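You operate a simulated robot arm through the tools that you are given. There is no shell and no other tool. Be economical: measure what you need, move in short steps, check, and stop when the job is done.

You are at the controls of a simulated two-armed robot. One attempt, no reset.

JOB
Take the blue clip on the blue mat and put it away on the top of the inspection table. Take the pink foam strip marked "STRIP 2" from the foam side of the sample bench and leave it on the blue mat. Take the blue chock and leave it on the top of the roll rack. Put the banded cone marked "three" from the top of the plug bench on the green mat and the banded cone that says "ONE" on the deck of the roll cart. Take the blue cup and leave it on the bay marked soft. Open the pad drawer, put the white swatch in the inside of the pad drawer, then shut the drawer. Open the lid of the box marked order. Any order will do. Set down upright: blue chock, banded cone.

Only the result counts: the job must be done as asked and must still hold three seconds after the hand-in. Knocking over, shifting, dropping, spilling or breaking anything else fails it. A push-on lid holds only when it is set on centred and level and pressed home; a screw cap is set on level and turned clockwise until tight.

ROBOT AND FRAMES
Two 7-joint arms with fingered hands on one trunk, on a base that drives. Base frame: it is fixed to the floor where the robot stands at the start and does not move with it; the origin is under the middle of the robot, x ahead of it, y to its left, z up. Lengths are in mm, angles in rad, forces in N, time in s.
The left shoulder is at the start at [41, 92, 1084], the right one opposite. With the tool pointing down near the work surface each hand reaches from about 100 to 340 mm from the robot's upright axis, wherever it stands, measured 20 degrees to its own side. Places, roughly: banded cone [-2750, -3000, 750]; bay marked soft (19x22 cm) [-8660, 2140, 980]; blue chock (4x6x5 cm) [-2700, -2000, 400]; blue clip [500, 250, 750]; blue cup (7x7x7 cm) [-5100, 2200, 800]; blue mat [600, 300, 800]; deck of the roll cart [-2600, -2000, 400]; green mat (46x22 cm) [-1460, -4120, 860]; inside of the pad drawer [-1500, -1500, 700]; lid of the box marked order [-3700, -6500, 1000]; pad drawer [-1400, -1500, 700]; pink foam strip [-1500, -250, 750]; top of the inspection table (34x20 cm) [-6040, 2140, 900]; top of the roll rack [-2600, -3900, 700]; white swatch (6x6x2 cm) [-100, 2000, 800]. Payload 2.1 kg a hand.
The tool frame of a hand sits at the grasp point between the pads (the TCP): z along the fingers, y along the line on which they close. The tips reach 20 mm beyond it. Largest opening 68 mm; the body of the gripper starts 23 mm behind the TCP. The gripper is a hand of 5 fingers: y runs from the thumb to the fingers, the wrist lies at [-10, -79, -131] in the tool frame.
Orientation is told as [roll, pitch, yaw] about the base's x, y, z axes, in that order, counted from this pose: with the fingers straight down and the wrist toward the robot, the tool's x, y and z point along [0, 1, 0], [1, 0, 0] and [0, 0, -1] of the base frame.

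CONTROLS
- The arms move only by the tool servo_tool. It takes "left_targets", "right_targets" or both (then of equal length, played together; a hand with none holds still); each is a list of rows, each a list of 6 numbers: the shift along the tool's x, y, z in mm, then the turn, a rotation vector about the tool's x, y, z in rad. In form: [[x, y, z, wx, wy, wz], ...]. A call has 1 to 10 rows; each row shifts and turns the commanded pose from where the row before left it, along the tool's axes as they then stand. A row lasts 0.2 s, in which the tool goes at most 50 mm and 0.15 rad; a call with a longer step from one row to the next is refused whole. Where a pose cannot be reached the arm comes as near as it can. A force on the tool above 40 N (or 10 N above the force at the start of the call, whichever is more), or a blocked arm, ends the call early, and 0.2 s more pass. In this call time passes only in rows, and 0.2 s behind the last. It gives the time, the measured TCP pose, the force on the tool (base axes), the opening and the grip force at its end, in the units of the frame above (readings bear some noise), with the torque about the TCP (base axes, N m) and any sound that the robot's microphone picked up.
- Cameras (640 x 400 px; columns grow to the right, rows downward): "scene" is now at [114.7, 44, 1238.4]; the picture's right is [0.49, -0.87, 0.00], its down [-0.48, -0.27, -0.83] and it looks along [0.72, 0.41, -0.55] (base axes); focal length 266 px, centre (320, 200). "left" rides on the left gripper at [-54, -58, -72] in its tool frame; the picture's right is [-0.57, -0.39, 0.73], its down [0.73, -0.64, 0.23] and it looks along [0.38, 0.66, 0.65] (tool axes); focal length 226 px, centre (320, 200). "right" rides on the right gripper at [54, -58, -72] in its tool frame; the picture's right is [-0.57, 0.39, -0.73], its down [-0.73, -0.64, 0.23] and it looks along [-0.38, 0.66, 0.65] (tool axes); focal length 226 px, centre (320, 200). There is no depth. A picture from a camera that has moved, and an enlarged one, comes with that camera's place and axes in the base frame and with its lens.
- capture(camera): a new picture of that camera. It takes no simulated time.
- move_column(by): slides the trunk up (or, below 0, down) by that many mm; the arms and the scene camera ride with it, the base frame stays. It gives what a move gives, with no picture.
- roll_base(legs): drives the robot by 1 to 6 legs, each [ahead, left, turn to the left] in mm, mm and rad, along the robot's own axes; the way and the turn of a leg run together, so that a leg with both is an arc; at most 1500 mm and 3.142 rad a leg. The arms and the cameras ride along, it lands a little off, and it stops where it bumps. It gives what a move gives.
- finger_targets(index, middle, ring, little, thumb_bend, thumb_turn, hand): sets how far each is bent, from 0 (flat) to 1 (curled in); at 0.3 the hand is open as for a grip, at 0.7 the pads meet at the TCP. One left out holds its place. A second passes; each finger stops where it meets its share of the squeeze, and holds until it gets a number again. It is the only way to open and close the hand. It gives what a move gives, with no picture; readings hold the bend of each and the force on index, middle, ring, little, thumb and palm. thumb_turn goes from beside the hand (0) to across from the fingers (1), as for a grip.
- head_to(pan, tilt): turns the head with the scene camera to pan (to the left, within 1.501 rad either way) and tilt (down, from -0.506 to 1.204), counted from straight ahead of the robot. It gives what a move gives.
- zoom(camera, box): a new picture of the part [left, top, right, bottom] of that camera's present view, enlarged. It takes no simulated time.
- sign_off(): hands the job in; it is judged then, once.

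Go step by step. Nothing tells you exact positions but the pictures and the camera data: compare them with the known pose of the tool, close in by small moves and look again before you grip or let go. The budget is 493 turns and 244 pictures, counting those below and the enlarged ones. Unless the task says otherwise, let go and move clear before handing in, and close with one line.

The tools are called after ">>>" as a command line: name --argument value ..., lists and objects as JSON in quotes. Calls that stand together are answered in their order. servo_tool: Moves the arms, as the interface text tells. Its arguments: {"type":"object","properties":{"left_targets":{"type":"array"},"right_targets":{"type":"array"}},"required":[]} The other tools are called the same way: move_column (by) slides the trunk up or down; finger_targets (index, middle, ring, little, thumb_bend, thumb_turn, hand) moves the fingers one by one; roll_base (legs) drives the base; head_to (pan, tilt) turns the head that bears the scene camera; capture (camera) takes a picture; zoom (camera, box) takes an enlarged picture of a part of a camera's view; sign_off () hands the job in.

At the start:

```text
time: 0.0
left_tool_pos: [245.8, 296.3, 1059.5]
left_ee_rot: [-0.001, -0.001, 0.001]
left_wrist_force: [0.0, -0.7, -0.3]
left_moment: [0.01, 0.0, -0.01]
left_opening: 67.8
left_grip_force: 0.1
left_shape: jaw
left_bend: [0.3, 0.3, 0.3, 0.3, 0.3, 0.98]
left_finger forces: [0.1, 0.0, 0.0, 0.1, 0.0, 0.0]
right_tool_pos: [298.6, 21.2, 1110.2]
right_ee_rot: [0.0, 0.001, 0.003]
right_wrist_force: [0.5, 0.0, -0.1]
right_moment: [-0.01, 0.01, 0.01]
right_opening: 67.7
right_grip_force: 0.1
right_shape: jaw
right_bend: [0.3, 0.3, 0.3, 0.3, 0.3, 0.98]
right_finger forces: [0.0, 0.0, 0.1, 0.0, 0.0, 0.1]
trunk travel left (down, up): [-325.0, 579.0]
robot x, y, heading: [-1.1, 1.8, 0.0]
head pan, tilt: [0.515, 0.586]
```

scene: 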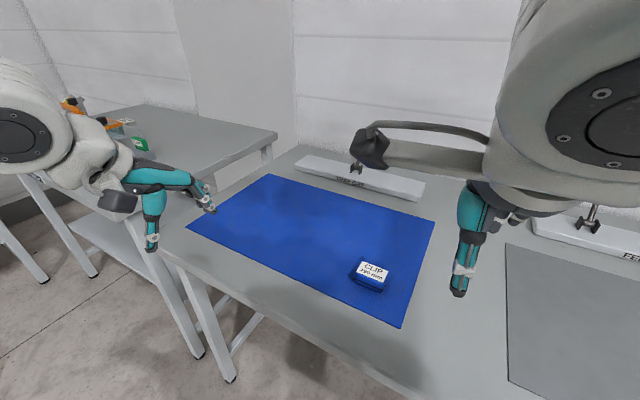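
right: 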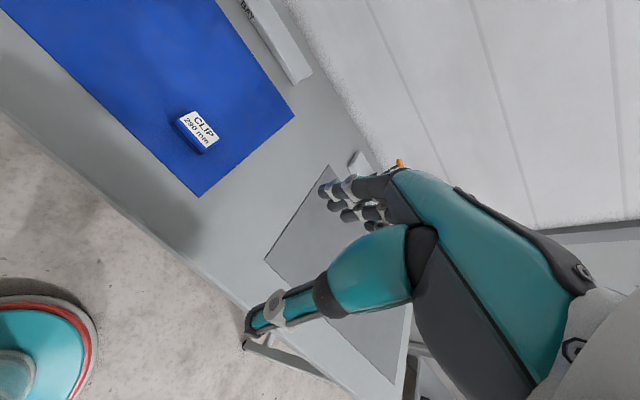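
left: 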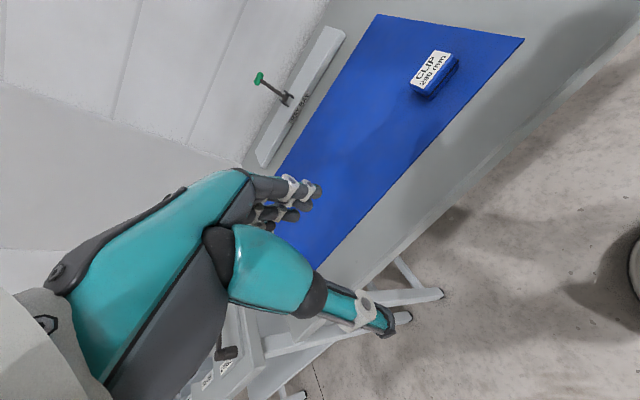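

I see the clip on the blue mat at about [505, 132, 790]. It is out of reach from here, so I'll look at it closely and then drive ahead towards it.

>>> zoom --camera "scene" --box '[300, 220, 440, 320]'

>>> roll_base --legs '[[200, 0, 0]]'

```text
4.00 times, centred on (370, 270) of scene
camera zoom: at [114.7, 44.0, 1238.4], right [0.49, -0.87, 0.0], down [-0.48, -0.27, -0.83], along [0.72, 0.41, -0.55], focal length 1065 px, centre (120, -80)
```

zoom: 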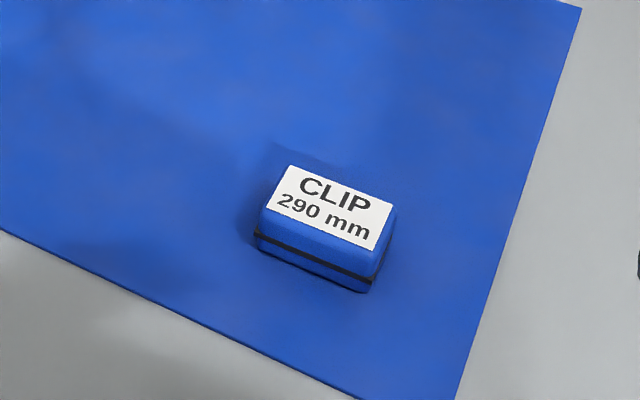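

```text
time: 1.6
left_tool_pos: [447.7, 296.4, 1057.7]
left_ee_rot: [-0.002, -0.001, 0.0]
left_wrist_force: [0.4, -0.5, 0.6]
left_moment: [0.03, 0.02, 0.0]
left_opening: 67.8
left_grip_force: 0.1
left_shape: jaw
left_bend: [0.3, 0.3, 0.3, 0.3, 0.3, 0.98]
left_finger forces: [0.1, 0.0, 0.0, 0.0, 0.1, 0.0]
right_tool_pos: [498.8, 21.0, 1110.1]
right_ee_rot: [0.0, 0.001, 0.002]
right_wrist_force: [0.4, -0.4, 0.5]
right_moment: [-0.01, 0.01, 0.02]
right_opening: 67.5
right_grip_force: 0.1
right_shape: jaw
right_bend: [0.3, 0.3, 0.3, 0.3, 0.3, 0.98]
right_finger forces: [0.0, 0.1, 0.1, 0.0, 0.0, 0.0]
trunk travel left (down, up): [-325.0, 579.0]
robot x, y, heading: [198.8, 2.0, -0.001]
head pan, tilt: [0.515, 0.586]
```

The robot moved ahead without a bump. Now I look at the clip again from closer.

>>> capture --camera "scene"

>>> capture --camera "left"

```text
239 pictures are left
camera scene: at [316.0, 44.0, 1238.4], right [0.49, -0.87, 0.0], down [-0.48, -0.27, -0.83], along [0.72, 0.41, -0.55], focal length 266 px, centre (320, 200)
```

scene: 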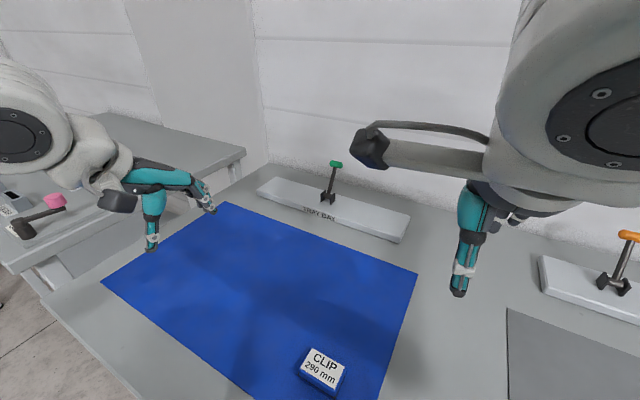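

```text
238 pictures are left
camera left: at [389.4, 242.6, 1131.5], right [-0.39, -0.57, -0.73], down [-0.64, 0.73, -0.23], along [0.66, 0.38, -0.65], focal length 226 px, centre (320, 200)
```

left: 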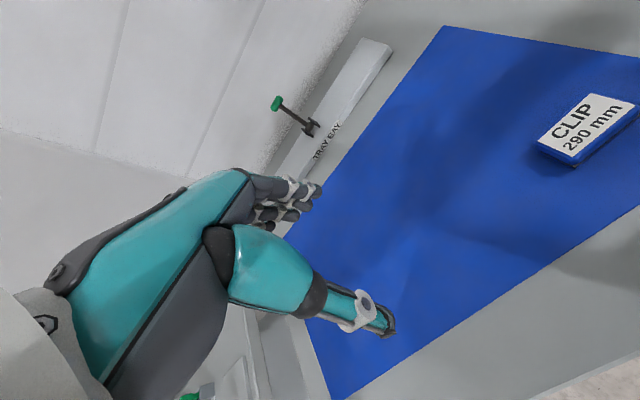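

The clip's top is at about [480, 131, 822], its short side lies along x, and the mat is at about z 790. I'll bring the left hand above it and move the right hand aside.

>>> servo_tool --left_targets '[[-33, 6.5, 25, 0, 0, 0], [-33, 6.5, 25, 0, 0, 0], [-33, 6.5, 25, 0, 0, 0], [-33, 6.5, 25, 0, 0, 0], [-33, 6.5, 25, 0, 0, 0]]' --right_targets '[[-40, -10, 0, 0, 0, 0], [-40, -10, 0, 0, 0, 0], [-40, -10, 0, 0, 0, 0], [-40, -10, 0, 0, 0, 0], [-10, -10, 0, 0, 0, 0]]'

>>> capture --camera "left"

>>> head_to --pan 0.35 --tilt 0.95

>>> capture --camera "scene"

```text
time: 2.8
left_tool_pos: [504.5, 139.1, 938.3]
left_ee_rot: [0.001, -0.001, 0.002]
left_wrist_force: [-0.8, 0.5, 0.3]
left_moment: [0.07, -0.04, -0.01]
left_opening: 67.9
left_grip_force: 0.1
left_shape: jaw
left_bend: [0.3, 0.3, 0.3, 0.3, 0.3, 0.98]
left_finger forces: [0.0, 0.0, 0.0, 0.0, 0.0, 0.0]
left hand out of reach, approached as far as the arm can: row 2, 3, 4
right_tool_pos: [448.6, -148.7, 1110.6]
right_ee_rot: [-0.001, 0.002, 0.003]
right_wrist_force: [1.1, -0.1, 0.4]
right_moment: [-0.02, -0.03, 0.0]
right_opening: 67.7
right_grip_force: 0.1
right_shape: jaw
right_bend: [0.3, 0.3, 0.3, 0.3, 0.3, 0.98]
right_finger forces: [0.1, 0.1, 0.0, 0.1, 0.1, 0.0]
trunk travel left (down, up): [-325.0, 579.0]
robot x, y, heading: [200.7, 2.3, -0.001]
head pan, tilt: [0.515, 0.586]
```

```text
237 pictures are left
camera left: at [446.4, 85.7, 1010.7], right [-0.39, -0.57, -0.73], down [-0.64, 0.73, -0.23], along [0.66, 0.38, -0.65], focal length 226 px, centre (320, 200)
```

left: 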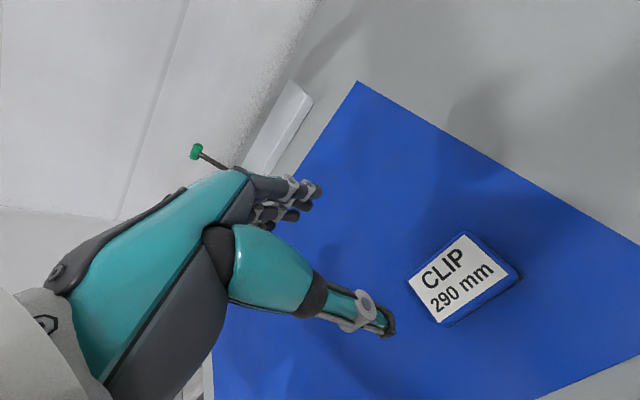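

```text
time: 3.6
left_tool_pos: [504.0, 139.2, 940.4]
left_ee_rot: [0.0, -0.001, 0.001]
left_wrist_force: [0.4, 0.4, 0.5]
left_moment: [-0.01, 0.01, 0.0]
left_opening: 67.6
left_grip_force: 0.0
left_shape: jaw
left_bend: [0.3, 0.3, 0.3, 0.3, 0.3, 0.98]
left_finger forces: [0.1, 0.0, 0.0, 0.0, 0.0, 0.0]
right_tool_pos: [447.7, -149.1, 1111.1]
right_ee_rot: [0.0, 0.0, 0.002]
right_wrist_force: [0.0, 0.3, 0.7]
right_moment: [0.03, 0.01, 0.0]
right_opening: 67.9
right_grip_force: 0.1
right_shape: jaw
right_bend: [0.3, 0.3, 0.3, 0.3, 0.3, 0.98]
right_finger forces: [0.0, 0.0, 0.0, 0.0, 0.0, 0.1]
trunk travel left (down, up): [-325.0, 579.0]
robot x, y, heading: [200.6, -0.3, 0.001]
head pan, tilt: [0.351, 0.949]
```

```text
236 pictures are left
camera scene: at [306.9, 25.1, 1208.7], right [0.34, -0.94, 0.0], down [-0.76, -0.28, -0.58], along [0.55, 0.2, -0.81], focal length 266 px, centre (320, 200)
```

scene: 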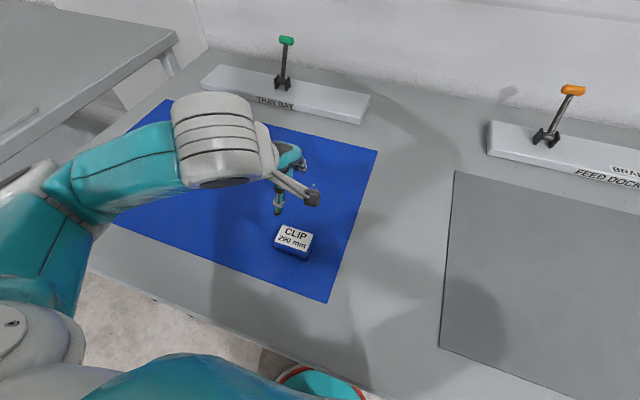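

The clip's centre comes out at [481, 134]. I'll shift over it and lower the open hand around it, then check.

>>> servo_tool --left_targets '[[-5, -23, 0, 0, 0, 0], [0, 0, 35, 0, 0, 0], [0, 0, 30, 0, 0, 0], [0, 0, 30, 0, 0, 0]]'

>>> capture --camera "left"

>>> zoom --camera "scene" --box '[220, 160, 380, 260]'

```text
time: 4.6
left_tool_pos: [500.3, 134.7, 844.4]
left_ee_rot: [-0.002, -0.002, -0.001]
left_wrist_force: [-2.2, -1.0, 8.5]
left_moment: [0.0, 0.45, 0.0]
left_opening: 67.9
left_grip_force: 0.1
left_shape: jaw
left_bend: [0.3, 0.3, 0.3, 0.3, 0.1, 0.97]
left_finger forces: [0.0, 0.0, 0.1, 0.0, 9.2, 0.0]
left hand out of reach, approached as far as the arm can: row 1
right_tool_pos: [448.1, -149.0, 1112.5]
right_ee_rot: [0.0, -0.001, 0.002]
right_wrist_force: [0.3, 0.1, 0.1]
right_moment: [-0.02, -0.02, -0.03]
right_opening: 67.7
right_grip_force: 0.0
right_shape: jaw
right_bend: [0.3, 0.3, 0.3, 0.3, 0.3, 0.98]
right_finger forces: [0.1, 0.0, 0.0, 0.0, 0.0, 0.0]
trunk travel left (down, up): [-325.0, 579.0]
robot x, y, heading: [202.9, 0.2, 0.001]
head pan, tilt: [0.351, 0.949]
```

```text
235 pictures are left
camera left: at [441.8, 80.5, 915.3], right [-0.39, -0.57, -0.73], down [-0.64, 0.73, -0.23], along [0.67, 0.38, -0.64], focal length 226 px, centre (320, 200)
```

left: 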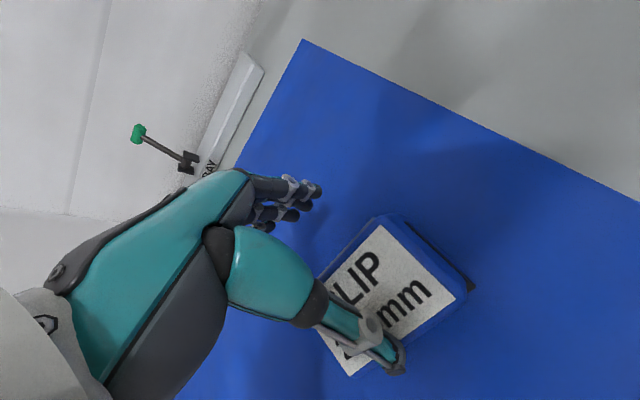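

```text
4.00 times, centred on (300, 210) of scene
camera zoom: at [306.1, 24.8, 1208.9], right [0.34, -0.94, 0.0], down [-0.76, -0.28, -0.58], along [0.55, 0.2, -0.81], focal length 1065 px, centre (400, 160)
```

zoom: 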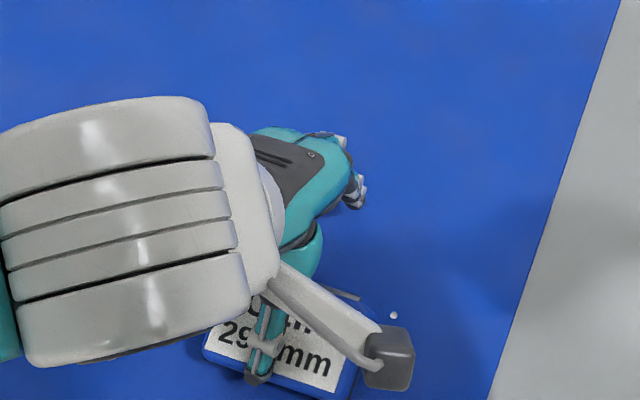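

The thumb came down on the clip because the sideways step wasn't reached. I raise the hand and retry the shift.

>>> servo_tool --left_targets '[[0, 0, -40, 0, 0, 0], [0, -20, 0, 0, 0, 0]]'

```text
time: 5.2
left_tool_pos: [485.7, 133.0, 881.3]
left_ee_rot: [-0.001, 0.001, 0.0]
left_wrist_force: [0.1, 0.1, -0.4]
left_moment: [-0.01, 0.01, 0.04]
left_opening: 68.1
left_grip_force: 0.0
left_shape: jaw
left_bend: [0.3, 0.3, 0.3, 0.3, 0.3, 0.98]
left_finger forces: [0.0, 0.1, 0.0, 0.1, 0.0, 0.0]
left hand out of reach, approached as far as the arm can: row 2
right_tool_pos: [449.9, -149.7, 1111.7]
right_ee_rot: [0.001, 0.003, 0.003]
right_wrist_force: [-0.2, -0.3, 0.0]
right_moment: [0.0, 0.01, 0.01]
right_opening: 67.6
right_grip_force: 0.1
right_shape: jaw
right_bend: [0.3, 0.3, 0.3, 0.3, 0.3, 0.98]
right_finger forces: [0.0, 0.0, 0.0, 0.0, 0.1, 0.0]
trunk travel left (down, up): [-325.0, 579.0]
robot x, y, heading: [205.1, -1.5, -0.004]
head pan, tilt: [0.351, 0.949]
```

The hand is now at x 486. I check where the clip is before going down.

>>> capture --camera "left"

```text
233 pictures are left
camera left: at [428.0, 81.0, 953.1], right [-0.39, -0.57, -0.73], down [-0.64, 0.73, -0.23], along [0.66, 0.38, -0.65], focal length 226 px, centre (320, 200)
```

left: 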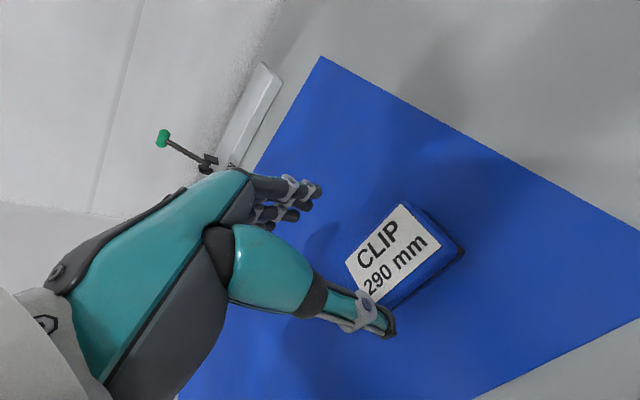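

The clip is at about [483, 131], under the open hand. I go down.

>>> servo_tool --left_targets '[[-2, -2, 25, 0, 0, 0], [0, 0, 20, 0, 0, 0], [0, 0, 12, 0, 0, 0]]'

>>> capture --camera "left"

```text
time: 6.0
left_tool_pos: [484.5, 132.3, 823.4]
left_ee_rot: [0.0, 0.0, -0.001]
left_wrist_force: [0.1, -0.2, -1.2]
left_moment: [0.0, 0.0, -0.01]
left_opening: 68.0
left_grip_force: 0.1
left_shape: jaw
left_bend: [0.3, 0.3, 0.3, 0.3, 0.3, 0.98]
left_finger forces: [0.0, 0.0, 0.1, 0.1, 0.1, 0.1]
right_tool_pos: [448.3, -149.2, 1111.5]
right_ee_rot: [0.0, 0.0, 0.001]
right_wrist_force: [1.1, -0.1, -0.3]
right_moment: [-0.02, 0.02, 0.01]
right_opening: 67.6
right_grip_force: 0.0
right_shape: jaw
right_bend: [0.3, 0.3, 0.3, 0.3, 0.3, 0.98]
right_finger forces: [0.1, 0.0, 0.0, 0.0, 0.0, 0.0]
trunk travel left (down, up): [-325.0, 579.0]
robot x, y, heading: [201.2, -0.7, 0.001]
head pan, tilt: [0.351, 0.949]
```

```text
232 pictures are left
camera left: at [425.7, 79.1, 895.6], right [-0.39, -0.57, -0.73], down [-0.64, 0.73, -0.23], along [0.66, 0.38, -0.65], focal length 226 px, centre (320, 200)
```

left: 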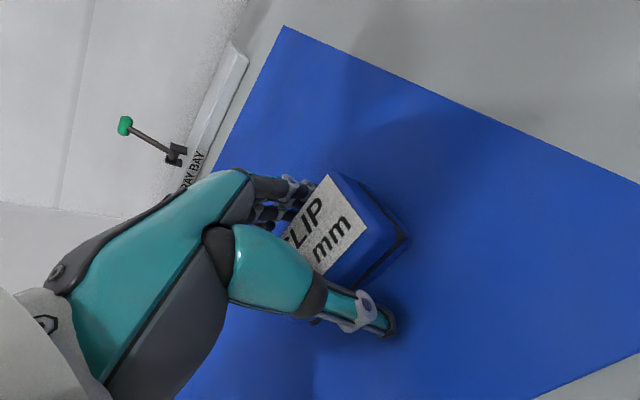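

The hand straddles the clip. A little lower, then close.

>>> servo_tool --left_targets '[[0, 0, 8, 0, 0, 0]]'

>>> finger_targets --hand "left" --index 0.7 --middle 0.7 --ring 0.7 --little 0.7 --thumb_bend 0.7

```text
time: 6.6
left_tool_pos: [484.0, 130.6, 819.4]
left_ee_rot: [-0.002, -0.019, 0.0]
left_wrist_force: [-4.0, 0.1, 24.5]
left_moment: [0.13, -0.62, 0.08]
left_opening: 65.3
left_grip_force: 0.0
left_shape: jaw
left_bend: [0.3, 0.3, 0.3, 0.3, 0.27, 0.98]
left_finger forces: [2.1, 18.9, 0.0, 0.1, 3.9, 0.0]
right_tool_pos: [446.5, -148.7, 1112.2]
right_ee_rot: [0.001, 0.0, 0.002]
right_wrist_force: [-0.6, -0.1, 0.0]
right_moment: [-0.01, 0.0, -0.02]
right_opening: 67.8
right_grip_force: 0.0
right_shape: jaw
right_bend: [0.3, 0.3, 0.3, 0.3, 0.3, 0.98]
right_finger forces: [0.0, 0.0, 0.1, 0.0, 0.1, 0.0]
trunk travel left (down, up): [-325.0, 579.0]
robot x, y, heading: [199.6, -0.3, -0.003]
head pan, tilt: [0.351, 0.949]
stopped in row 1 (left hand): the force on the tool passed its limit at 42 N (the readings are from after the stop); the commanded pose is now the measured one
```

```text
time: 7.0
left_tool_pos: [489.4, 130.6, 823.0]
left_ee_rot: [-0.006, -0.036, 0.001]
left_wrist_force: [6.2, 0.9, 38.6]
left_moment: [0.06, -0.74, -0.13]
left_opening: 37.5
left_grip_force: 28.7
left_shape: fingers
left_bend: [0.49, 0.38, 0.6, 0.64, 0.46, 0.96]
left_finger forces: [11.6, 19.2, 4.2, 4.0, 19.2, 0.0]
right_tool_pos: [447.8, -149.1, 1110.5]
right_ee_rot: [-0.001, 0.001, 0.001]
right_wrist_force: [0.6, 0.7, -0.4]
right_moment: [-0.02, 0.01, -0.01]
right_opening: 67.6
right_grip_force: 0.0
right_shape: jaw
right_bend: [0.3, 0.3, 0.3, 0.3, 0.3, 0.98]
right_finger forces: [0.0, 0.1, 0.0, 0.0, 0.1, 0.0]
trunk travel left (down, up): [-325.0, 579.0]
robot x, y, heading: [204.8, 3.9, 0.001]
head pan, tilt: [0.351, 0.949]
stopped (left hand): the force on the tool passed its limit at 44 N (the readings are from after the stop); the commanded pose is now the measured one
```

The tips met the mat at about z 800, and the grip closed at 37 mm with 28.7 N. I lift and look.

>>> servo_tool --left_targets '[[0, 0, -5, 0, 0, 0], [0, 0, -25, 0, 0, 0], [0, 0, -40, 0, 0, 0], [0, 0, -40, 0, 0, 0]]'

>>> finger_targets --hand "left" --index 0.75 --middle 0.75 --ring 0.75 --little 0.75 --thumb_bend 0.75

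>>> capture --camera "left"

```text
time: 8.0
left_tool_pos: [501.5, 131.2, 926.1]
left_ee_rot: [-0.001, -0.018, 0.0]
left_wrist_force: [-0.2, 0.2, -0.2]
left_moment: [0.02, 0.0, 0.05]
left_opening: 31.9
left_grip_force: 16.7
left_shape: fingers
left_bend: [0.52, 0.57, 0.62, 0.65, 0.38, 0.93]
left_finger forces: [9.8, 1.0, 3.2, 2.7, 16.4, 0.1]
left hand out of reach, approached as far as the arm can: row 3, 4
right_tool_pos: [449.3, -148.6, 1110.3]
right_ee_rot: [-0.001, 0.003, 0.003]
right_wrist_force: [-0.5, -0.4, 0.0]
right_moment: [-0.01, 0.04, 0.02]
right_opening: 67.6
right_grip_force: 0.0
right_shape: jaw
right_bend: [0.3, 0.3, 0.3, 0.3, 0.3, 0.98]
right_finger forces: [0.0, 0.0, 0.1, 0.0, 0.0, 0.1]
trunk travel left (down, up): [-325.0, 579.0]
robot x, y, heading: [199.2, 1.4, -0.003]
head pan, tilt: [0.351, 0.949]
```

```text
time: 9.0
left_tool_pos: [501.7, 131.6, 926.9]
left_ee_rot: [-0.004, -0.021, -0.001]
left_wrist_force: [-0.2, -0.1, -0.5]
left_moment: [0.02, 0.01, -0.02]
left_opening: 31.1
left_grip_force: 24.4
left_shape: fingers
left_bend: [0.72, 0.62, 0.72, 0.73, 0.52, 0.9]
left_finger forces: [9.2, 6.6, 5.1, 3.7, 24.6, 0.0]
right_tool_pos: [449.3, -149.2, 1111.3]
right_ee_rot: [-0.001, 0.001, 0.002]
right_wrist_force: [-0.3, -0.5, -0.1]
right_moment: [-0.02, -0.01, 0.05]
right_opening: 67.6
right_grip_force: 0.1
right_shape: jaw
right_bend: [0.3, 0.3, 0.3, 0.3, 0.3, 0.98]
right_finger forces: [0.0, 0.1, 0.0, 0.0, 0.0, 0.1]
trunk travel left (down, up): [-325.0, 579.0]
robot x, y, heading: [200.3, 1.4, 0.001]
head pan, tilt: [0.351, 0.949]
```

```text
231 pictures are left
camera left: at [441.8, 77.9, 997.4], right [-0.37, -0.57, -0.73], down [-0.64, 0.73, -0.25], along [0.68, 0.37, -0.63], focal length 226 px, centre (320, 200)
```

left: 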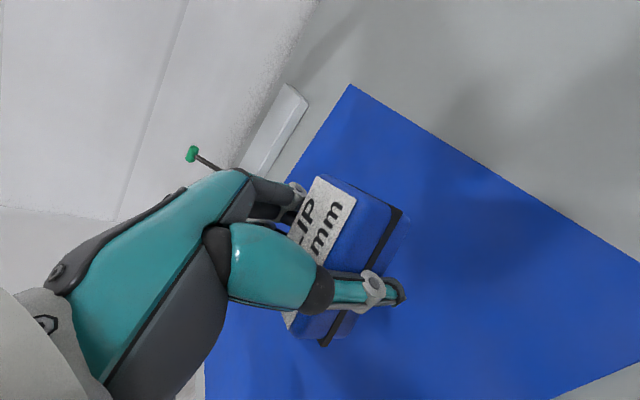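

The clip is held (slightly rolled in the grip, 24 N). I back away from the table and turn to look around for the sample bench.

>>> roll_base --legs '[[-350, 0, 0], [0, 0, 3.14]]'

>>> head_to --pan 0.0 --tilt 0.25

>>> capture --camera "scene"

>>> head_to --pan 1.2 --tilt 0.25

>>> capture --camera "scene"

>>> head_to --pan -1.2 --tilt 0.25

>>> capture --camera "scene"

```text
time: 18.6
left_tool_pos: [-446.3, -133.8, 925.5]
left_ee_rot: [-0.002, -0.02, -3.133]
left_wrist_force: [0.0, 0.5, -0.2]
left_moment: [-0.01, 0.04, -0.01]
left_opening: 30.6
left_grip_force: 23.4
left_shape: fingers
left_bend: [0.72, 0.62, 0.72, 0.73, 0.53, 0.9]
left_finger forces: [9.0, 6.4, 4.8, 3.6, 23.6, 0.1]
right_tool_pos: [-396.6, 145.8, 1110.2]
right_ee_rot: [0.002, 0.002, -3.132]
right_wrist_force: [1.1, -0.4, -0.2]
right_moment: [0.0, 0.0, 0.0]
right_opening: 67.8
right_grip_force: 0.1
right_shape: jaw
right_bend: [0.3, 0.3, 0.3, 0.3, 0.3, 0.98]
right_finger forces: [0.0, 0.0, 0.0, 0.1, 0.0, 0.0]
trunk travel left (down, up): [-325.0, 579.0]
robot x, y, heading: [-148.6, 3.2, -3.131]
head pan, tilt: [0.351, 0.949]
```

```text
time: 19.7
left_tool_pos: [-446.6, -133.4, 926.8]
left_ee_rot: [-0.006, -0.021, -3.133]
left_wrist_force: [1.1, -0.2, 0.0]
left_moment: [0.0, 0.0, 0.02]
left_opening: 30.8
left_grip_force: 23.2
left_shape: fingers
left_bend: [0.72, 0.62, 0.72, 0.73, 0.53, 0.9]
left_finger forces: [8.8, 6.2, 4.8, 3.6, 23.6, 0.1]
right_tool_pos: [-396.5, 147.3, 1111.3]
right_ee_rot: [-0.001, 0.003, -3.13]
right_wrist_force: [0.0, -0.2, 0.0]
right_moment: [0.02, 0.01, 0.01]
right_opening: 67.6
right_grip_force: 0.0
right_shape: jaw
right_bend: [0.3, 0.3, 0.3, 0.3, 0.3, 0.98]
right_finger forces: [0.0, 0.0, 0.0, 0.0, 0.0, 0.0]
trunk travel left (down, up): [-325.0, 579.0]
robot x, y, heading: [-144.7, 1.1, -3.136]
head pan, tilt: [0.0, 0.25]
```

```text
230 pictures are left
camera scene: at [-282.7, -1.6, 1269.2], right [-0.01, 1.0, 0.0], down [0.25, 0.0, -0.97], along [-0.97, -0.01, -0.25], focal length 266 px, centre (320, 200)
```

scene: 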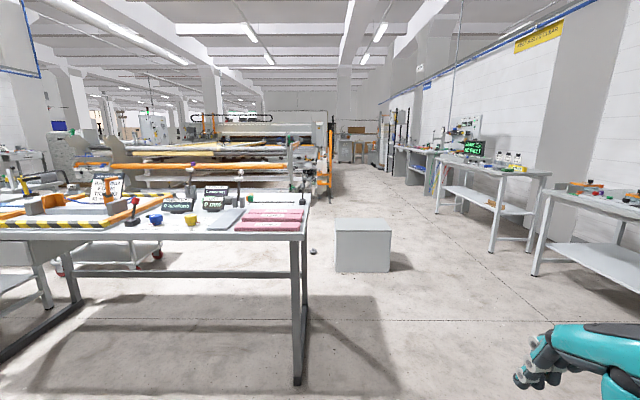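

```text
time: 21.1
left_tool_pos: [-447.4, -132.9, 926.9]
left_ee_rot: [-0.004, -0.021, -3.135]
left_wrist_force: [0.2, 0.2, -1.0]
left_moment: [0.0, -0.01, 0.01]
left_opening: 30.8
left_grip_force: 23.8
left_shape: fingers
left_bend: [0.72, 0.62, 0.72, 0.73, 0.53, 0.9]
left_finger forces: [8.8, 6.3, 4.8, 3.6, 23.7, 0.0]
right_tool_pos: [-395.7, 145.8, 1110.5]
right_ee_rot: [0.0, 0.002, -3.131]
right_wrist_force: [0.6, 0.2, 0.7]
right_moment: [-0.01, -0.02, -0.01]
right_opening: 67.8
right_grip_force: 0.1
right_shape: jaw
right_bend: [0.3, 0.3, 0.3, 0.3, 0.3, 0.98]
right_finger forces: [0.1, 0.0, 0.1, 0.0, 0.0, 0.1]
trunk travel left (down, up): [-325.0, 579.0]
robot x, y, heading: [-143.7, -0.6, -3.134]
head pan, tilt: [1.201, 0.25]
```

```text
229 pictures are left
camera scene: at [-222.3, -88.0, 1269.3], right [-0.94, 0.35, 0.0], down [0.09, 0.23, -0.97], along [-0.34, -0.91, -0.25], focal length 266 px, centre (320, 200)
```

scene: 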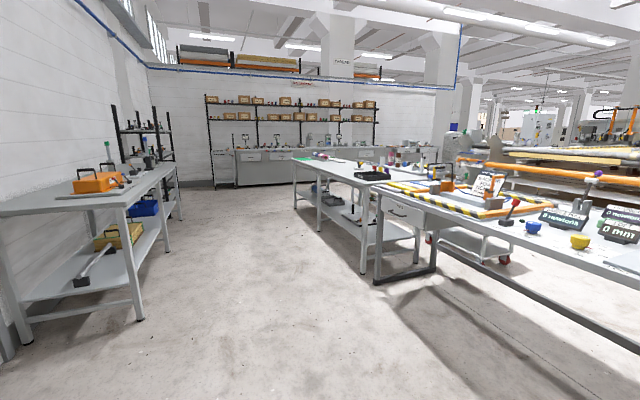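

```text
time: 23.3
left_tool_pos: [-446.3, -134.8, 926.6]
left_ee_rot: [-0.004, -0.02, -3.134]
left_wrist_force: [0.1, 0.6, -0.6]
left_moment: [-0.01, 0.02, 0.0]
left_opening: 30.9
left_grip_force: 23.1
left_shape: fingers
left_bend: [0.72, 0.62, 0.72, 0.73, 0.53, 0.9]
left_finger forces: [8.9, 6.3, 4.9, 3.6, 23.6, 0.0]
right_tool_pos: [-395.7, 145.9, 1111.3]
right_ee_rot: [0.001, 0.003, -3.133]
right_wrist_force: [0.5, -0.7, -0.5]
right_moment: [0.01, 0.04, -0.02]
right_opening: 67.7
right_grip_force: 0.1
right_shape: jaw
right_bend: [0.3, 0.3, 0.3, 0.3, 0.3, 0.98]
right_finger forces: [0.1, 0.0, 0.1, 0.0, 0.0, 0.1]
trunk travel left (down, up): [-325.0, 579.0]
robot x, y, heading: [-148.4, -2.0, -3.13]
head pan, tilt: [-1.201, 0.25]
```

```text
228 pictures are left
camera scene: at [-224.0, 86.1, 1269.3], right [0.93, 0.37, 0.0], down [0.09, -0.23, -0.97], along [-0.36, 0.9, -0.25], focal length 266 px, centre (320, 200)
```

scene: 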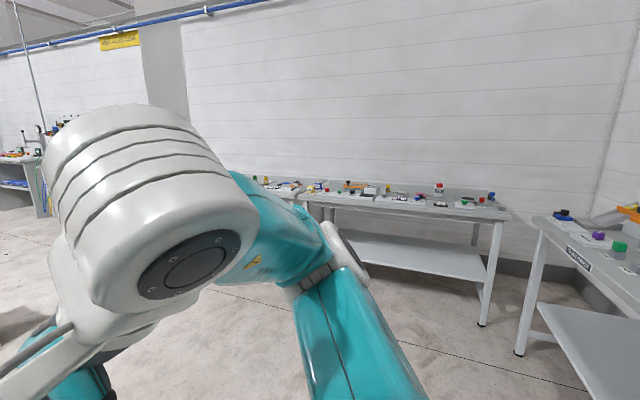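

The sample bench with the pink strips is ahead, with its near edge at x about -1480 and its right end at y about -70. I zoom in on the strip marks.

>>> head_to --pan 0.15 --tilt 0.3

>>> zoom --camera "scene" --box '[180, 160, 380, 285]'

```text
time: 24.8
left_tool_pos: [-446.4, -134.3, 926.0]
left_ee_rot: [-0.004, -0.022, -3.133]
left_wrist_force: [-0.7, 0.3, 0.0]
left_moment: [0.0, -0.04, 0.01]
left_opening: 30.8
left_grip_force: 24.1
left_shape: fingers
left_bend: [0.72, 0.62, 0.72, 0.73, 0.53, 0.9]
left_finger forces: [8.9, 6.3, 4.8, 3.6, 23.7, 0.0]
right_tool_pos: [-397.2, 147.2, 1111.4]
right_ee_rot: [0.0, 0.003, -3.131]
right_wrist_force: [-0.1, -0.7, 0.5]
right_moment: [0.02, -0.02, -0.03]
right_opening: 67.8
right_grip_force: 0.0
right_shape: jaw
right_bend: [0.3, 0.3, 0.3, 0.3, 0.3, 0.98]
right_finger forces: [0.1, 0.1, 0.0, 0.1, 0.1, 0.1]
trunk travel left (down, up): [-325.0, 579.0]
robot x, y, heading: [-150.6, 0.5, -3.13]
head pan, tilt: [0.15, 0.3]
```

```text
3.20 times, centred on (280, 222) of scene
camera zoom: at [-281.5, -15.4, 1264.6], right [-0.16, 0.99, 0.0], down [0.29, 0.05, -0.96], along [-0.94, -0.15, -0.3], focal length 852 px, centre (448, 128)
```

zoom: 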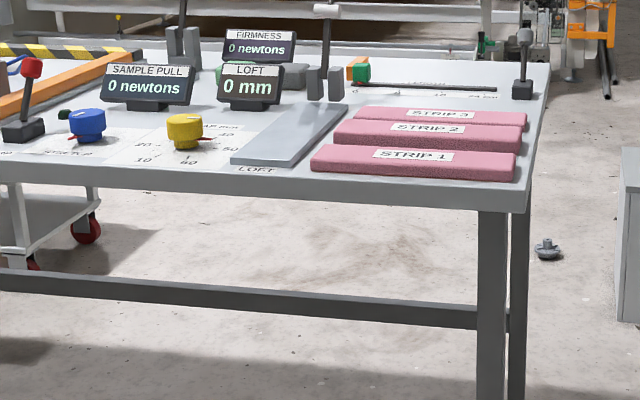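

Strip 2 is the middle one of the three. I drive near the bench for a closer look, aiming so that the strip lies to the right hand's side.

>>> roll_base --legs '[[850, 340, 0]]'

>>> head_to --pan -0.15 --tilt 0.7

>>> capture --camera "scene"

>>> capture --camera "right"

```text
time: 29.6
left_tool_pos: [-1288.7, -483.4, 926.2]
left_ee_rot: [-0.004, -0.022, -3.129]
left_wrist_force: [0.0, 0.2, -0.6]
left_moment: [-0.01, -0.03, -0.01]
left_opening: 30.8
left_grip_force: 23.6
left_shape: fingers
left_bend: [0.72, 0.62, 0.72, 0.73, 0.53, 0.9]
left_finger forces: [9.0, 6.3, 4.9, 3.6, 23.6, 0.0]
right_tool_pos: [-1240.6, -202.9, 1112.0]
right_ee_rot: [0.0, 0.002, -3.128]
right_wrist_force: [-0.3, 0.1, 1.0]
right_moment: [0.01, -0.05, -0.04]
right_opening: 67.8
right_grip_force: 0.1
right_shape: jaw
right_bend: [0.3, 0.3, 0.3, 0.3, 0.3, 0.98]
right_finger forces: [0.0, 0.0, 0.1, 0.0, 0.0, 0.0]
trunk travel left (down, up): [-325.0, 579.0]
robot x, y, heading: [-988.1, -346.0, -3.128]
head pan, tilt: [0.15, 0.3]
```

```text
time: 30.5
left_tool_pos: [-1288.8, -484.2, 926.2]
left_ee_rot: [-0.002, -0.02, -3.13]
left_wrist_force: [0.4, -0.4, -0.7]
left_moment: [-0.02, 0.01, 0.0]
left_opening: 30.6
left_grip_force: 24.0
left_shape: fingers
left_bend: [0.72, 0.62, 0.72, 0.73, 0.53, 0.9]
left_finger forces: [8.9, 6.2, 4.9, 3.6, 23.6, 0.0]
right_tool_pos: [-1239.5, -202.0, 1112.6]
right_ee_rot: [0.001, 0.001, -3.127]
right_wrist_force: [-0.1, -0.1, -0.3]
right_moment: [0.02, 0.0, 0.01]
right_opening: 67.7
right_grip_force: 0.0
right_shape: jaw
right_bend: [0.3, 0.3, 0.3, 0.3, 0.3, 0.98]
right_finger forces: [0.0, 0.0, 0.0, 0.0, 0.0, 0.0]
trunk travel left (down, up): [-325.0, 579.0]
robot x, y, heading: [-989.8, -346.3, -3.131]
head pan, tilt: [-0.15, 0.7]
```

```text
226 pictures are left
camera scene: at [-1115.4, -337.8, 1228.5], right [0.14, 0.99, 0.0], down [0.64, -0.09, -0.77], along [-0.76, 0.1, -0.64], focal length 266 px, centre (320, 200)
```

scene: 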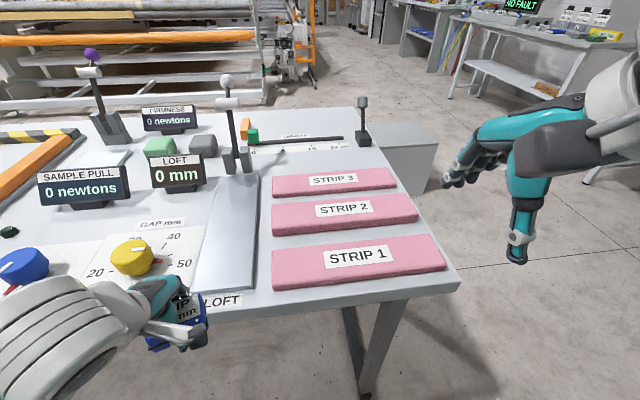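

```text
225 pictures are left
camera right: at [-1179.5, -257.5, 1183.4], right [-0.4, 0.56, 0.73], down [0.63, 0.74, -0.23], along [-0.67, 0.37, -0.65], focal length 226 px, centre (320, 200)
```

right: 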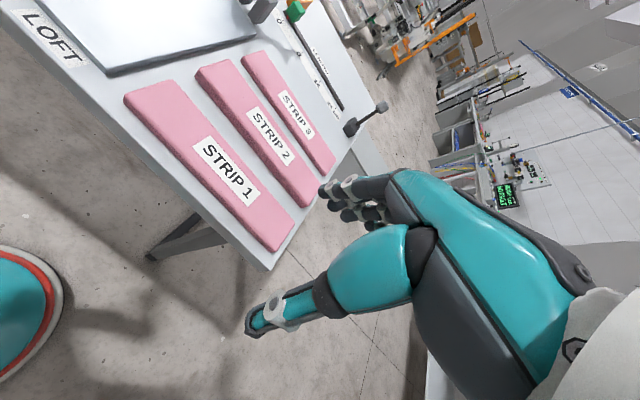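

Strip 2's top centre triangulates to [-1488, -242, 886]. I zoom to measure its width.

>>> zoom --camera "right" --box '[120, 30, 360, 180]'

>>> zoom --camera "scene" --box '[250, 140, 470, 300]'

```text
2.67 times, centred on (240, 105) of right
camera zoom: at [-1179.5, -257.5, 1183.4], right [-0.4, 0.56, 0.73], down [0.63, 0.74, -0.23], along [-0.67, 0.37, -0.65], focal length 603 px, centre (533, 453)
```

zoom: 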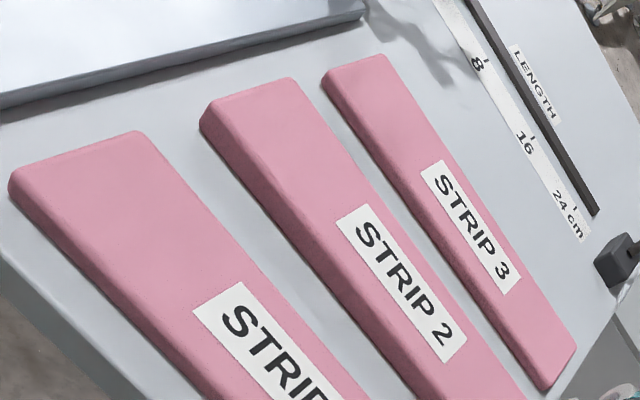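

```text
2.50 times, centred on (360, 220) of scene
camera zoom: at [-1115.4, -337.8, 1228.5], right [0.14, 0.99, 0.0], down [0.64, -0.09, -0.77], along [-0.76, 0.1, -0.64], focal length 666 px, centre (220, 150)
```

zoom: 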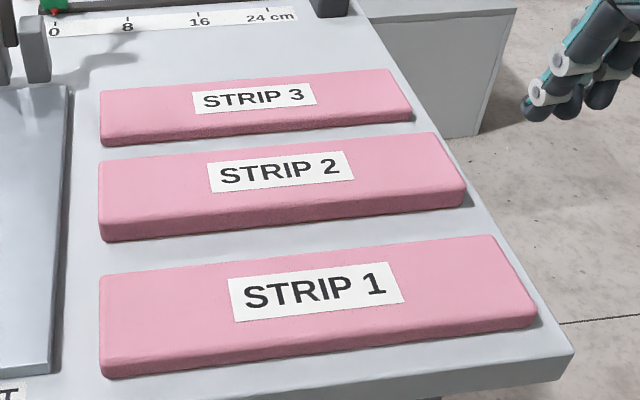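

The strip is about 64 mm wide and 21 mm thick, on a bench at z about 865, so it is a tight fit. I test whether the right hand opens wider than 68 mm.

>>> finger_targets --hand "right" --index 0.2 --middle 0.2 --ring 0.2 --little 0.2 --thumb_bend 0.2

>>> zoom --camera "right" --box '[200, 150, 440, 350]'

```text
time: 31.5
left_tool_pos: [-1288.2, -483.7, 926.4]
left_ee_rot: [-0.004, -0.02, -3.129]
left_wrist_force: [0.1, -0.3, 0.0]
left_moment: [-0.03, -0.03, 0.01]
left_opening: 30.7
left_grip_force: 23.6
left_shape: fingers
left_bend: [0.72, 0.62, 0.72, 0.73, 0.53, 0.9]
left_finger forces: [8.9, 6.1, 4.9, 3.6, 23.6, 0.1]
right_tool_pos: [-1238.6, -203.4, 1111.1]
right_ee_rot: [0.001, 0.002, -3.128]
right_wrist_force: [-0.4, 0.6, 0.4]
right_moment: [-0.02, -0.02, -0.02]
right_opening: 76.9
right_grip_force: 0.0
right_shape: fingers
right_bend: [0.2, 0.2, 0.2, 0.2, 0.2, 0.98]
right_finger forces: [0.0, 0.0, 0.1, 0.0, 0.0, 0.0]
trunk travel left (down, up): [-325.0, 579.0]
robot x, y, heading: [-986.9, -348.6, -3.13]
head pan, tilt: [-0.15, 0.7]
```

```text
2.00 times, centred on (320, 250) of right
camera zoom: at [-1179.5, -257.6, 1183.4], right [-0.4, 0.56, 0.73], down [0.63, 0.74, -0.23], along [-0.67, 0.37, -0.65], focal length 452 px, centre (320, 100)
```

zoom: 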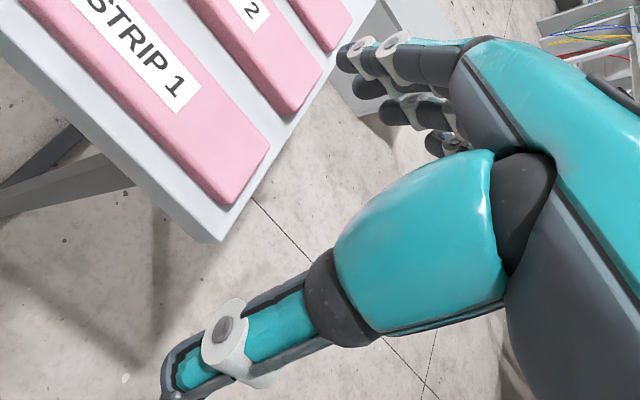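

The hand opens to 77 mm at bend 0.2, which is enough. I raise the trunk and drive ahead so strip 2 falls in the right hand's reach.

>>> move_column --by 120

>>> roll_base --legs '[[210, 0, -0.01]]'

>>> head_to --pan -0.2 --tilt 1.0

>>> capture --camera "scene"

>>> capture --camera "right"

```text
time: 33.0
left_tool_pos: [-1287.9, -483.3, 1046.2]
left_ee_rot: [-0.003, -0.021, -3.13]
left_wrist_force: [-0.2, 0.3, -1.0]
left_moment: [0.0, -0.04, 0.01]
left_opening: 30.7
left_grip_force: 24.0
left_shape: fingers
left_bend: [0.72, 0.62, 0.72, 0.73, 0.53, 0.9]
left_finger forces: [8.9, 6.3, 4.8, 3.6, 23.6, 0.1]
right_tool_pos: [-1239.6, -203.2, 1230.3]
right_ee_rot: [-0.002, 0.0, -3.128]
right_wrist_force: [0.4, 0.2, 0.5]
right_moment: [-0.01, 0.01, -0.04]
right_opening: 76.7
right_grip_force: 0.1
right_shape: fingers
right_bend: [0.2, 0.2, 0.2, 0.2, 0.2, 0.98]
right_finger forces: [0.0, 0.0, 0.0, 0.0, 0.0, 0.0]
trunk travel left (down, up): [-445.0, 459.0]
robot x, y, heading: [-989.7, -351.7, -3.133]
head pan, tilt: [-0.15, 0.7]
```

```text
time: 34.6
left_tool_pos: [-1500.9, -481.8, 1048.3]
left_ee_rot: [-0.003, -0.019, -3.139]
left_wrist_force: [0.1, 0.5, -0.1]
left_moment: [0.01, 0.01, -0.05]
left_opening: 30.7
left_grip_force: 23.4
left_shape: fingers
left_bend: [0.72, 0.62, 0.72, 0.73, 0.53, 0.9]
left_finger forces: [8.9, 6.3, 4.9, 3.6, 23.6, 0.1]
right_tool_pos: [-1449.7, -201.8, 1230.3]
right_ee_rot: [0.0, 0.001, -3.136]
right_wrist_force: [0.2, 0.3, 0.3]
right_moment: [-0.04, 0.01, -0.01]
right_opening: 77.2
right_grip_force: 0.1
right_shape: fingers
right_bend: [0.2, 0.2, 0.2, 0.2, 0.2, 0.98]
right_finger forces: [0.1, 0.1, 0.0, 0.0, 0.0, 0.1]
trunk travel left (down, up): [-445.0, 459.0]
robot x, y, heading: [-1201.9, -349.5, -3.139]
head pan, tilt: [-0.15, 0.7]
```

```text
time: 35.4
left_tool_pos: [-1500.4, -481.4, 1046.8]
left_ee_rot: [-0.005, -0.02, -3.14]
left_wrist_force: [-0.1, -0.1, -1.9]
left_moment: [-0.01, 0.01, 0.04]
left_opening: 30.7
left_grip_force: 23.9
left_shape: fingers
left_bend: [0.72, 0.62, 0.72, 0.73, 0.53, 0.9]
left_finger forces: [8.9, 6.3, 4.8, 3.7, 23.6, 0.0]
right_tool_pos: [-1449.0, -203.1, 1230.4]
right_ee_rot: [-0.001, 0.002, -3.137]
right_wrist_force: [0.2, -0.1, 0.5]
right_moment: [-0.01, 0.0, -0.01]
right_opening: 77.2
right_grip_force: 0.0
right_shape: fingers
right_bend: [0.2, 0.2, 0.2, 0.2, 0.2, 0.98]
right_finger forces: [0.0, 0.0, 0.0, 0.0, 0.0, 0.0]
trunk travel left (down, up): [-445.0, 459.0]
robot x, y, heading: [-1198.7, -352.3, -3.135]
head pan, tilt: [-0.201, 1.0]
```

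```text
221 pictures are left
camera scene: at [-1296.3, -336.8, 1325.9], right [0.2, 0.98, 0.0], down [0.82, -0.17, -0.54], along [-0.53, 0.11, -0.84], focal length 266 px, centre (320, 200)
```

scene: 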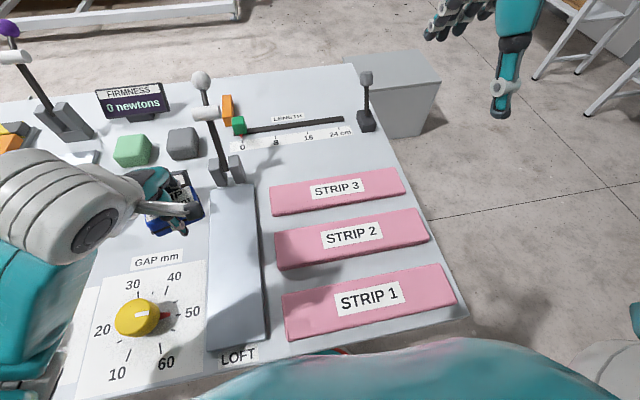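

```text
220 pictures are left
camera right: at [-1389.9, -257.3, 1303.4], right [-0.39, 0.56, 0.73], down [0.64, 0.74, -0.23], along [-0.66, 0.37, -0.65], focal length 226 px, centre (320, 200)
```

right: 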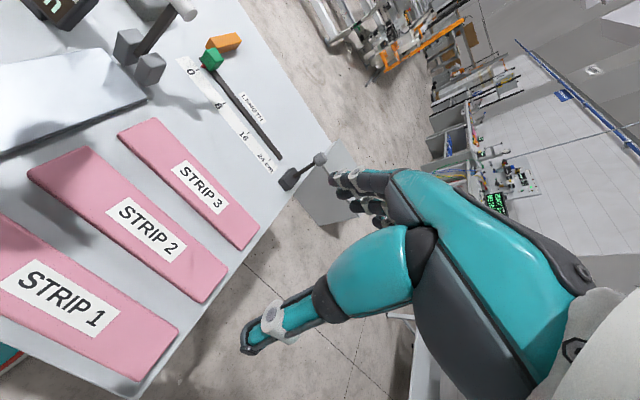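

Strip 2 is confirmed at [-1488, -240]. I bring the right hand above it.

>>> servo_tool --right_targets '[[6, 6, 40, 0, 0, 0], [6, 6, 40, 0, 0, 0], [6, 6, 40, 0, 0, 0], [6, 6, 40, 0, 0, 0], [6, 6, 40, 0, 0, 0], [7, 6, 40, 0, 0, 0], [0, 3, 40, 0, 0, 0]]'

>>> capture --camera "right"

>>> zoom --camera "scene" --box '[240, 150, 480, 300]'

```text
time: 37.0
left_tool_pos: [-1501.6, -481.7, 1046.0]
left_ee_rot: [-0.004, -0.02, -3.14]
left_wrist_force: [-0.7, -0.1, -0.5]
left_moment: [-0.01, 0.0, 0.01]
left_opening: 30.3
left_grip_force: 23.5
left_shape: fingers
left_bend: [0.72, 0.62, 0.72, 0.73, 0.53, 0.9]
left_finger forces: [9.1, 6.3, 4.9, 3.6, 23.7, 0.0]
right_tool_pos: [-1503.5, -240.0, 955.6]
right_ee_rot: [0.0, 0.001, -3.137]
right_wrist_force: [-0.4, -0.2, 0.5]
right_moment: [0.02, 0.03, -0.03]
right_opening: 77.3
right_grip_force: 0.1
right_shape: fingers
right_bend: [0.2, 0.2, 0.2, 0.2, 0.2, 0.98]
right_finger forces: [0.1, 0.1, 0.0, 0.0, 0.1, 0.0]
right hand out of reach, approached as far as the arm can: row 2, 3
trunk travel left (down, up): [-445.0, 459.0]
robot x, y, heading: [-1201.3, -354.4, -3.136]
head pan, tilt: [-0.201, 1.0]
```

```text
219 pictures are left
camera right: at [-1445.2, -295.1, 1028.5], right [-0.39, 0.56, 0.73], down [0.64, 0.74, -0.23], along [-0.66, 0.37, -0.65], focal length 226 px, centre (320, 200)
```

right: 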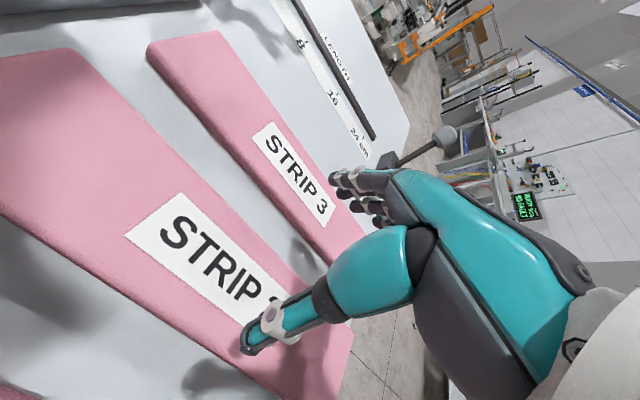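

```text
2.67 times, centred on (360, 225) of scene
camera zoom: at [-1296.3, -336.9, 1325.9], right [0.2, 0.98, 0.0], down [0.83, -0.17, -0.54], along [-0.53, 0.11, -0.84], focal length 710 px, centre (213, 133)
```

zoom: 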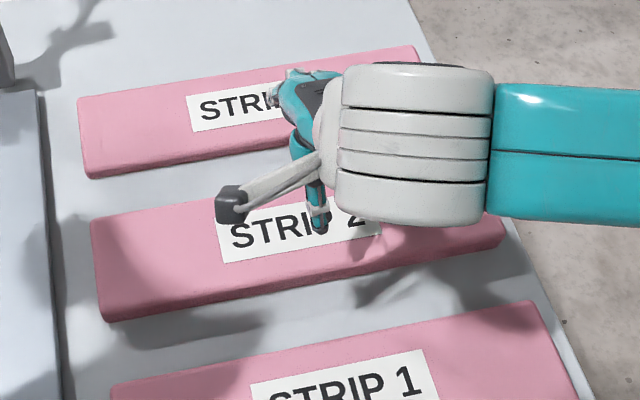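

The hand is 15 mm too far. I open it a bit wider, shift back and go down to just above the strip.

>>> finger_targets --hand "right" --index 0.12 --middle 0.12 --ring 0.12 --little 0.12 --thumb_bend 0.12

>>> servo_tool --right_targets '[[0, -15, 10, 0, 0, 0], [0, 0, 25, 0, 0, 0]]'

>>> capture --camera "right"

```text
time: 38.0
left_tool_pos: [-1501.0, -482.4, 1046.5]
left_ee_rot: [-0.003, -0.021, -3.14]
left_wrist_force: [0.7, 0.9, 0.3]
left_moment: [-0.01, 0.04, -0.03]
left_opening: 30.3
left_grip_force: 23.3
left_shape: fingers
left_bend: [0.72, 0.62, 0.72, 0.73, 0.53, 0.9]
left_finger forces: [9.0, 6.3, 4.8, 3.6, 23.5, 0.0]
right_tool_pos: [-1504.4, -238.9, 956.3]
right_ee_rot: [0.0, 0.002, -3.135]
right_wrist_force: [0.4, 0.1, -0.2]
right_moment: [0.01, 0.01, -0.02]
right_opening: 88.3
right_grip_force: 0.2
right_shape: fingers
right_bend: [0.12, 0.12, 0.12, 0.12, 0.12, 0.98]
right_finger forces: [0.0, 0.0, 0.1, 0.0, 0.1, 0.0]
trunk travel left (down, up): [-445.0, 459.0]
robot x, y, heading: [-1199.0, -352.6, -3.14]
head pan, tilt: [-0.201, 1.0]
```

```text
time: 38.6
left_tool_pos: [-1500.9, -482.3, 1045.5]
left_ee_rot: [-0.003, -0.021, -3.14]
left_wrist_force: [-0.3, 0.3, 0.1]
left_moment: [0.02, -0.02, 0.0]
left_opening: 30.7
left_grip_force: 23.6
left_shape: fingers
left_bend: [0.72, 0.62, 0.72, 0.73, 0.53, 0.9]
left_finger forces: [8.9, 6.3, 4.8, 3.6, 23.6, 0.0]
right_tool_pos: [-1485.7, -257.0, 929.2]
right_ee_rot: [0.036, 0.004, -3.117]
right_wrist_force: [0.0, -0.7, -0.7]
right_moment: [0.0, -0.01, 0.01]
right_opening: 88.3
right_grip_force: 0.1
right_shape: fingers
right_bend: [0.12, 0.12, 0.12, 0.12, 0.12, 0.98]
right_finger forces: [0.0, 0.1, 0.1, 0.1, 0.0, 0.0]
right hand out of reach, approached as far as the arm can: row 2
trunk travel left (down, up): [-445.0, 459.0]
robot x, y, heading: [-1203.2, -348.0, -3.135]
head pan, tilt: [-0.201, 1.0]
```

```text
217 pictures are left
camera right: at [-1426.3, -307.2, 1004.5], right [-0.4, 0.58, 0.7], down [0.62, 0.74, -0.25], along [-0.67, 0.34, -0.66], focal length 226 px, centre (320, 200)
```

right: 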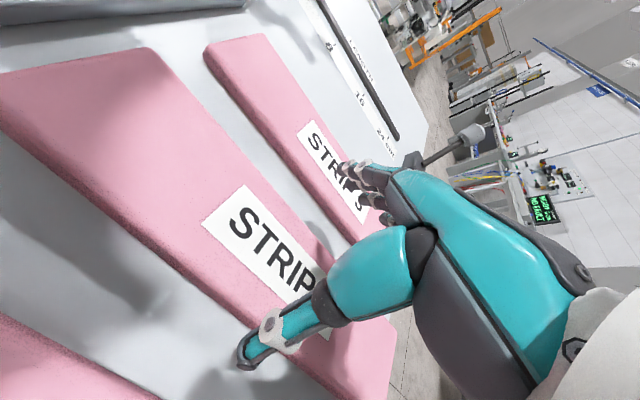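

The arm can't quite hold that pose lower down, so I raise the hand slightly and will lower it with the trunk instead.

>>> servo_tool --right_targets '[[0, 0, -25, 0, 0, 0], [0, 0, 0, 0, 0, 0]]'

```text
time: 39.2
left_tool_pos: [-1500.3, -483.5, 1047.1]
left_ee_rot: [-0.003, -0.022, -3.141]
left_wrist_force: [0.0, 0.3, 0.3]
left_moment: [0.01, 0.02, 0.01]
left_opening: 30.5
left_grip_force: 23.3
left_shape: fingers
left_bend: [0.72, 0.62, 0.72, 0.73, 0.53, 0.9]
left_finger forces: [9.0, 6.3, 4.7, 3.6, 23.7, 0.0]
right_tool_pos: [-1488.3, -239.8, 946.9]
right_ee_rot: [0.0, 0.0, -3.138]
right_wrist_force: [0.7, 0.3, 0.4]
right_moment: [0.03, -0.02, 0.01]
right_opening: 88.3
right_grip_force: 0.1
right_shape: fingers
right_bend: [0.12, 0.12, 0.12, 0.12, 0.12, 0.98]
right_finger forces: [0.1, 0.0, 0.0, 0.0, 0.0, 0.0]
trunk travel left (down, up): [-445.0, 459.0]
robot x, y, heading: [-1198.4, -350.3, -3.136]
head pan, tilt: [-0.201, 1.0]
```

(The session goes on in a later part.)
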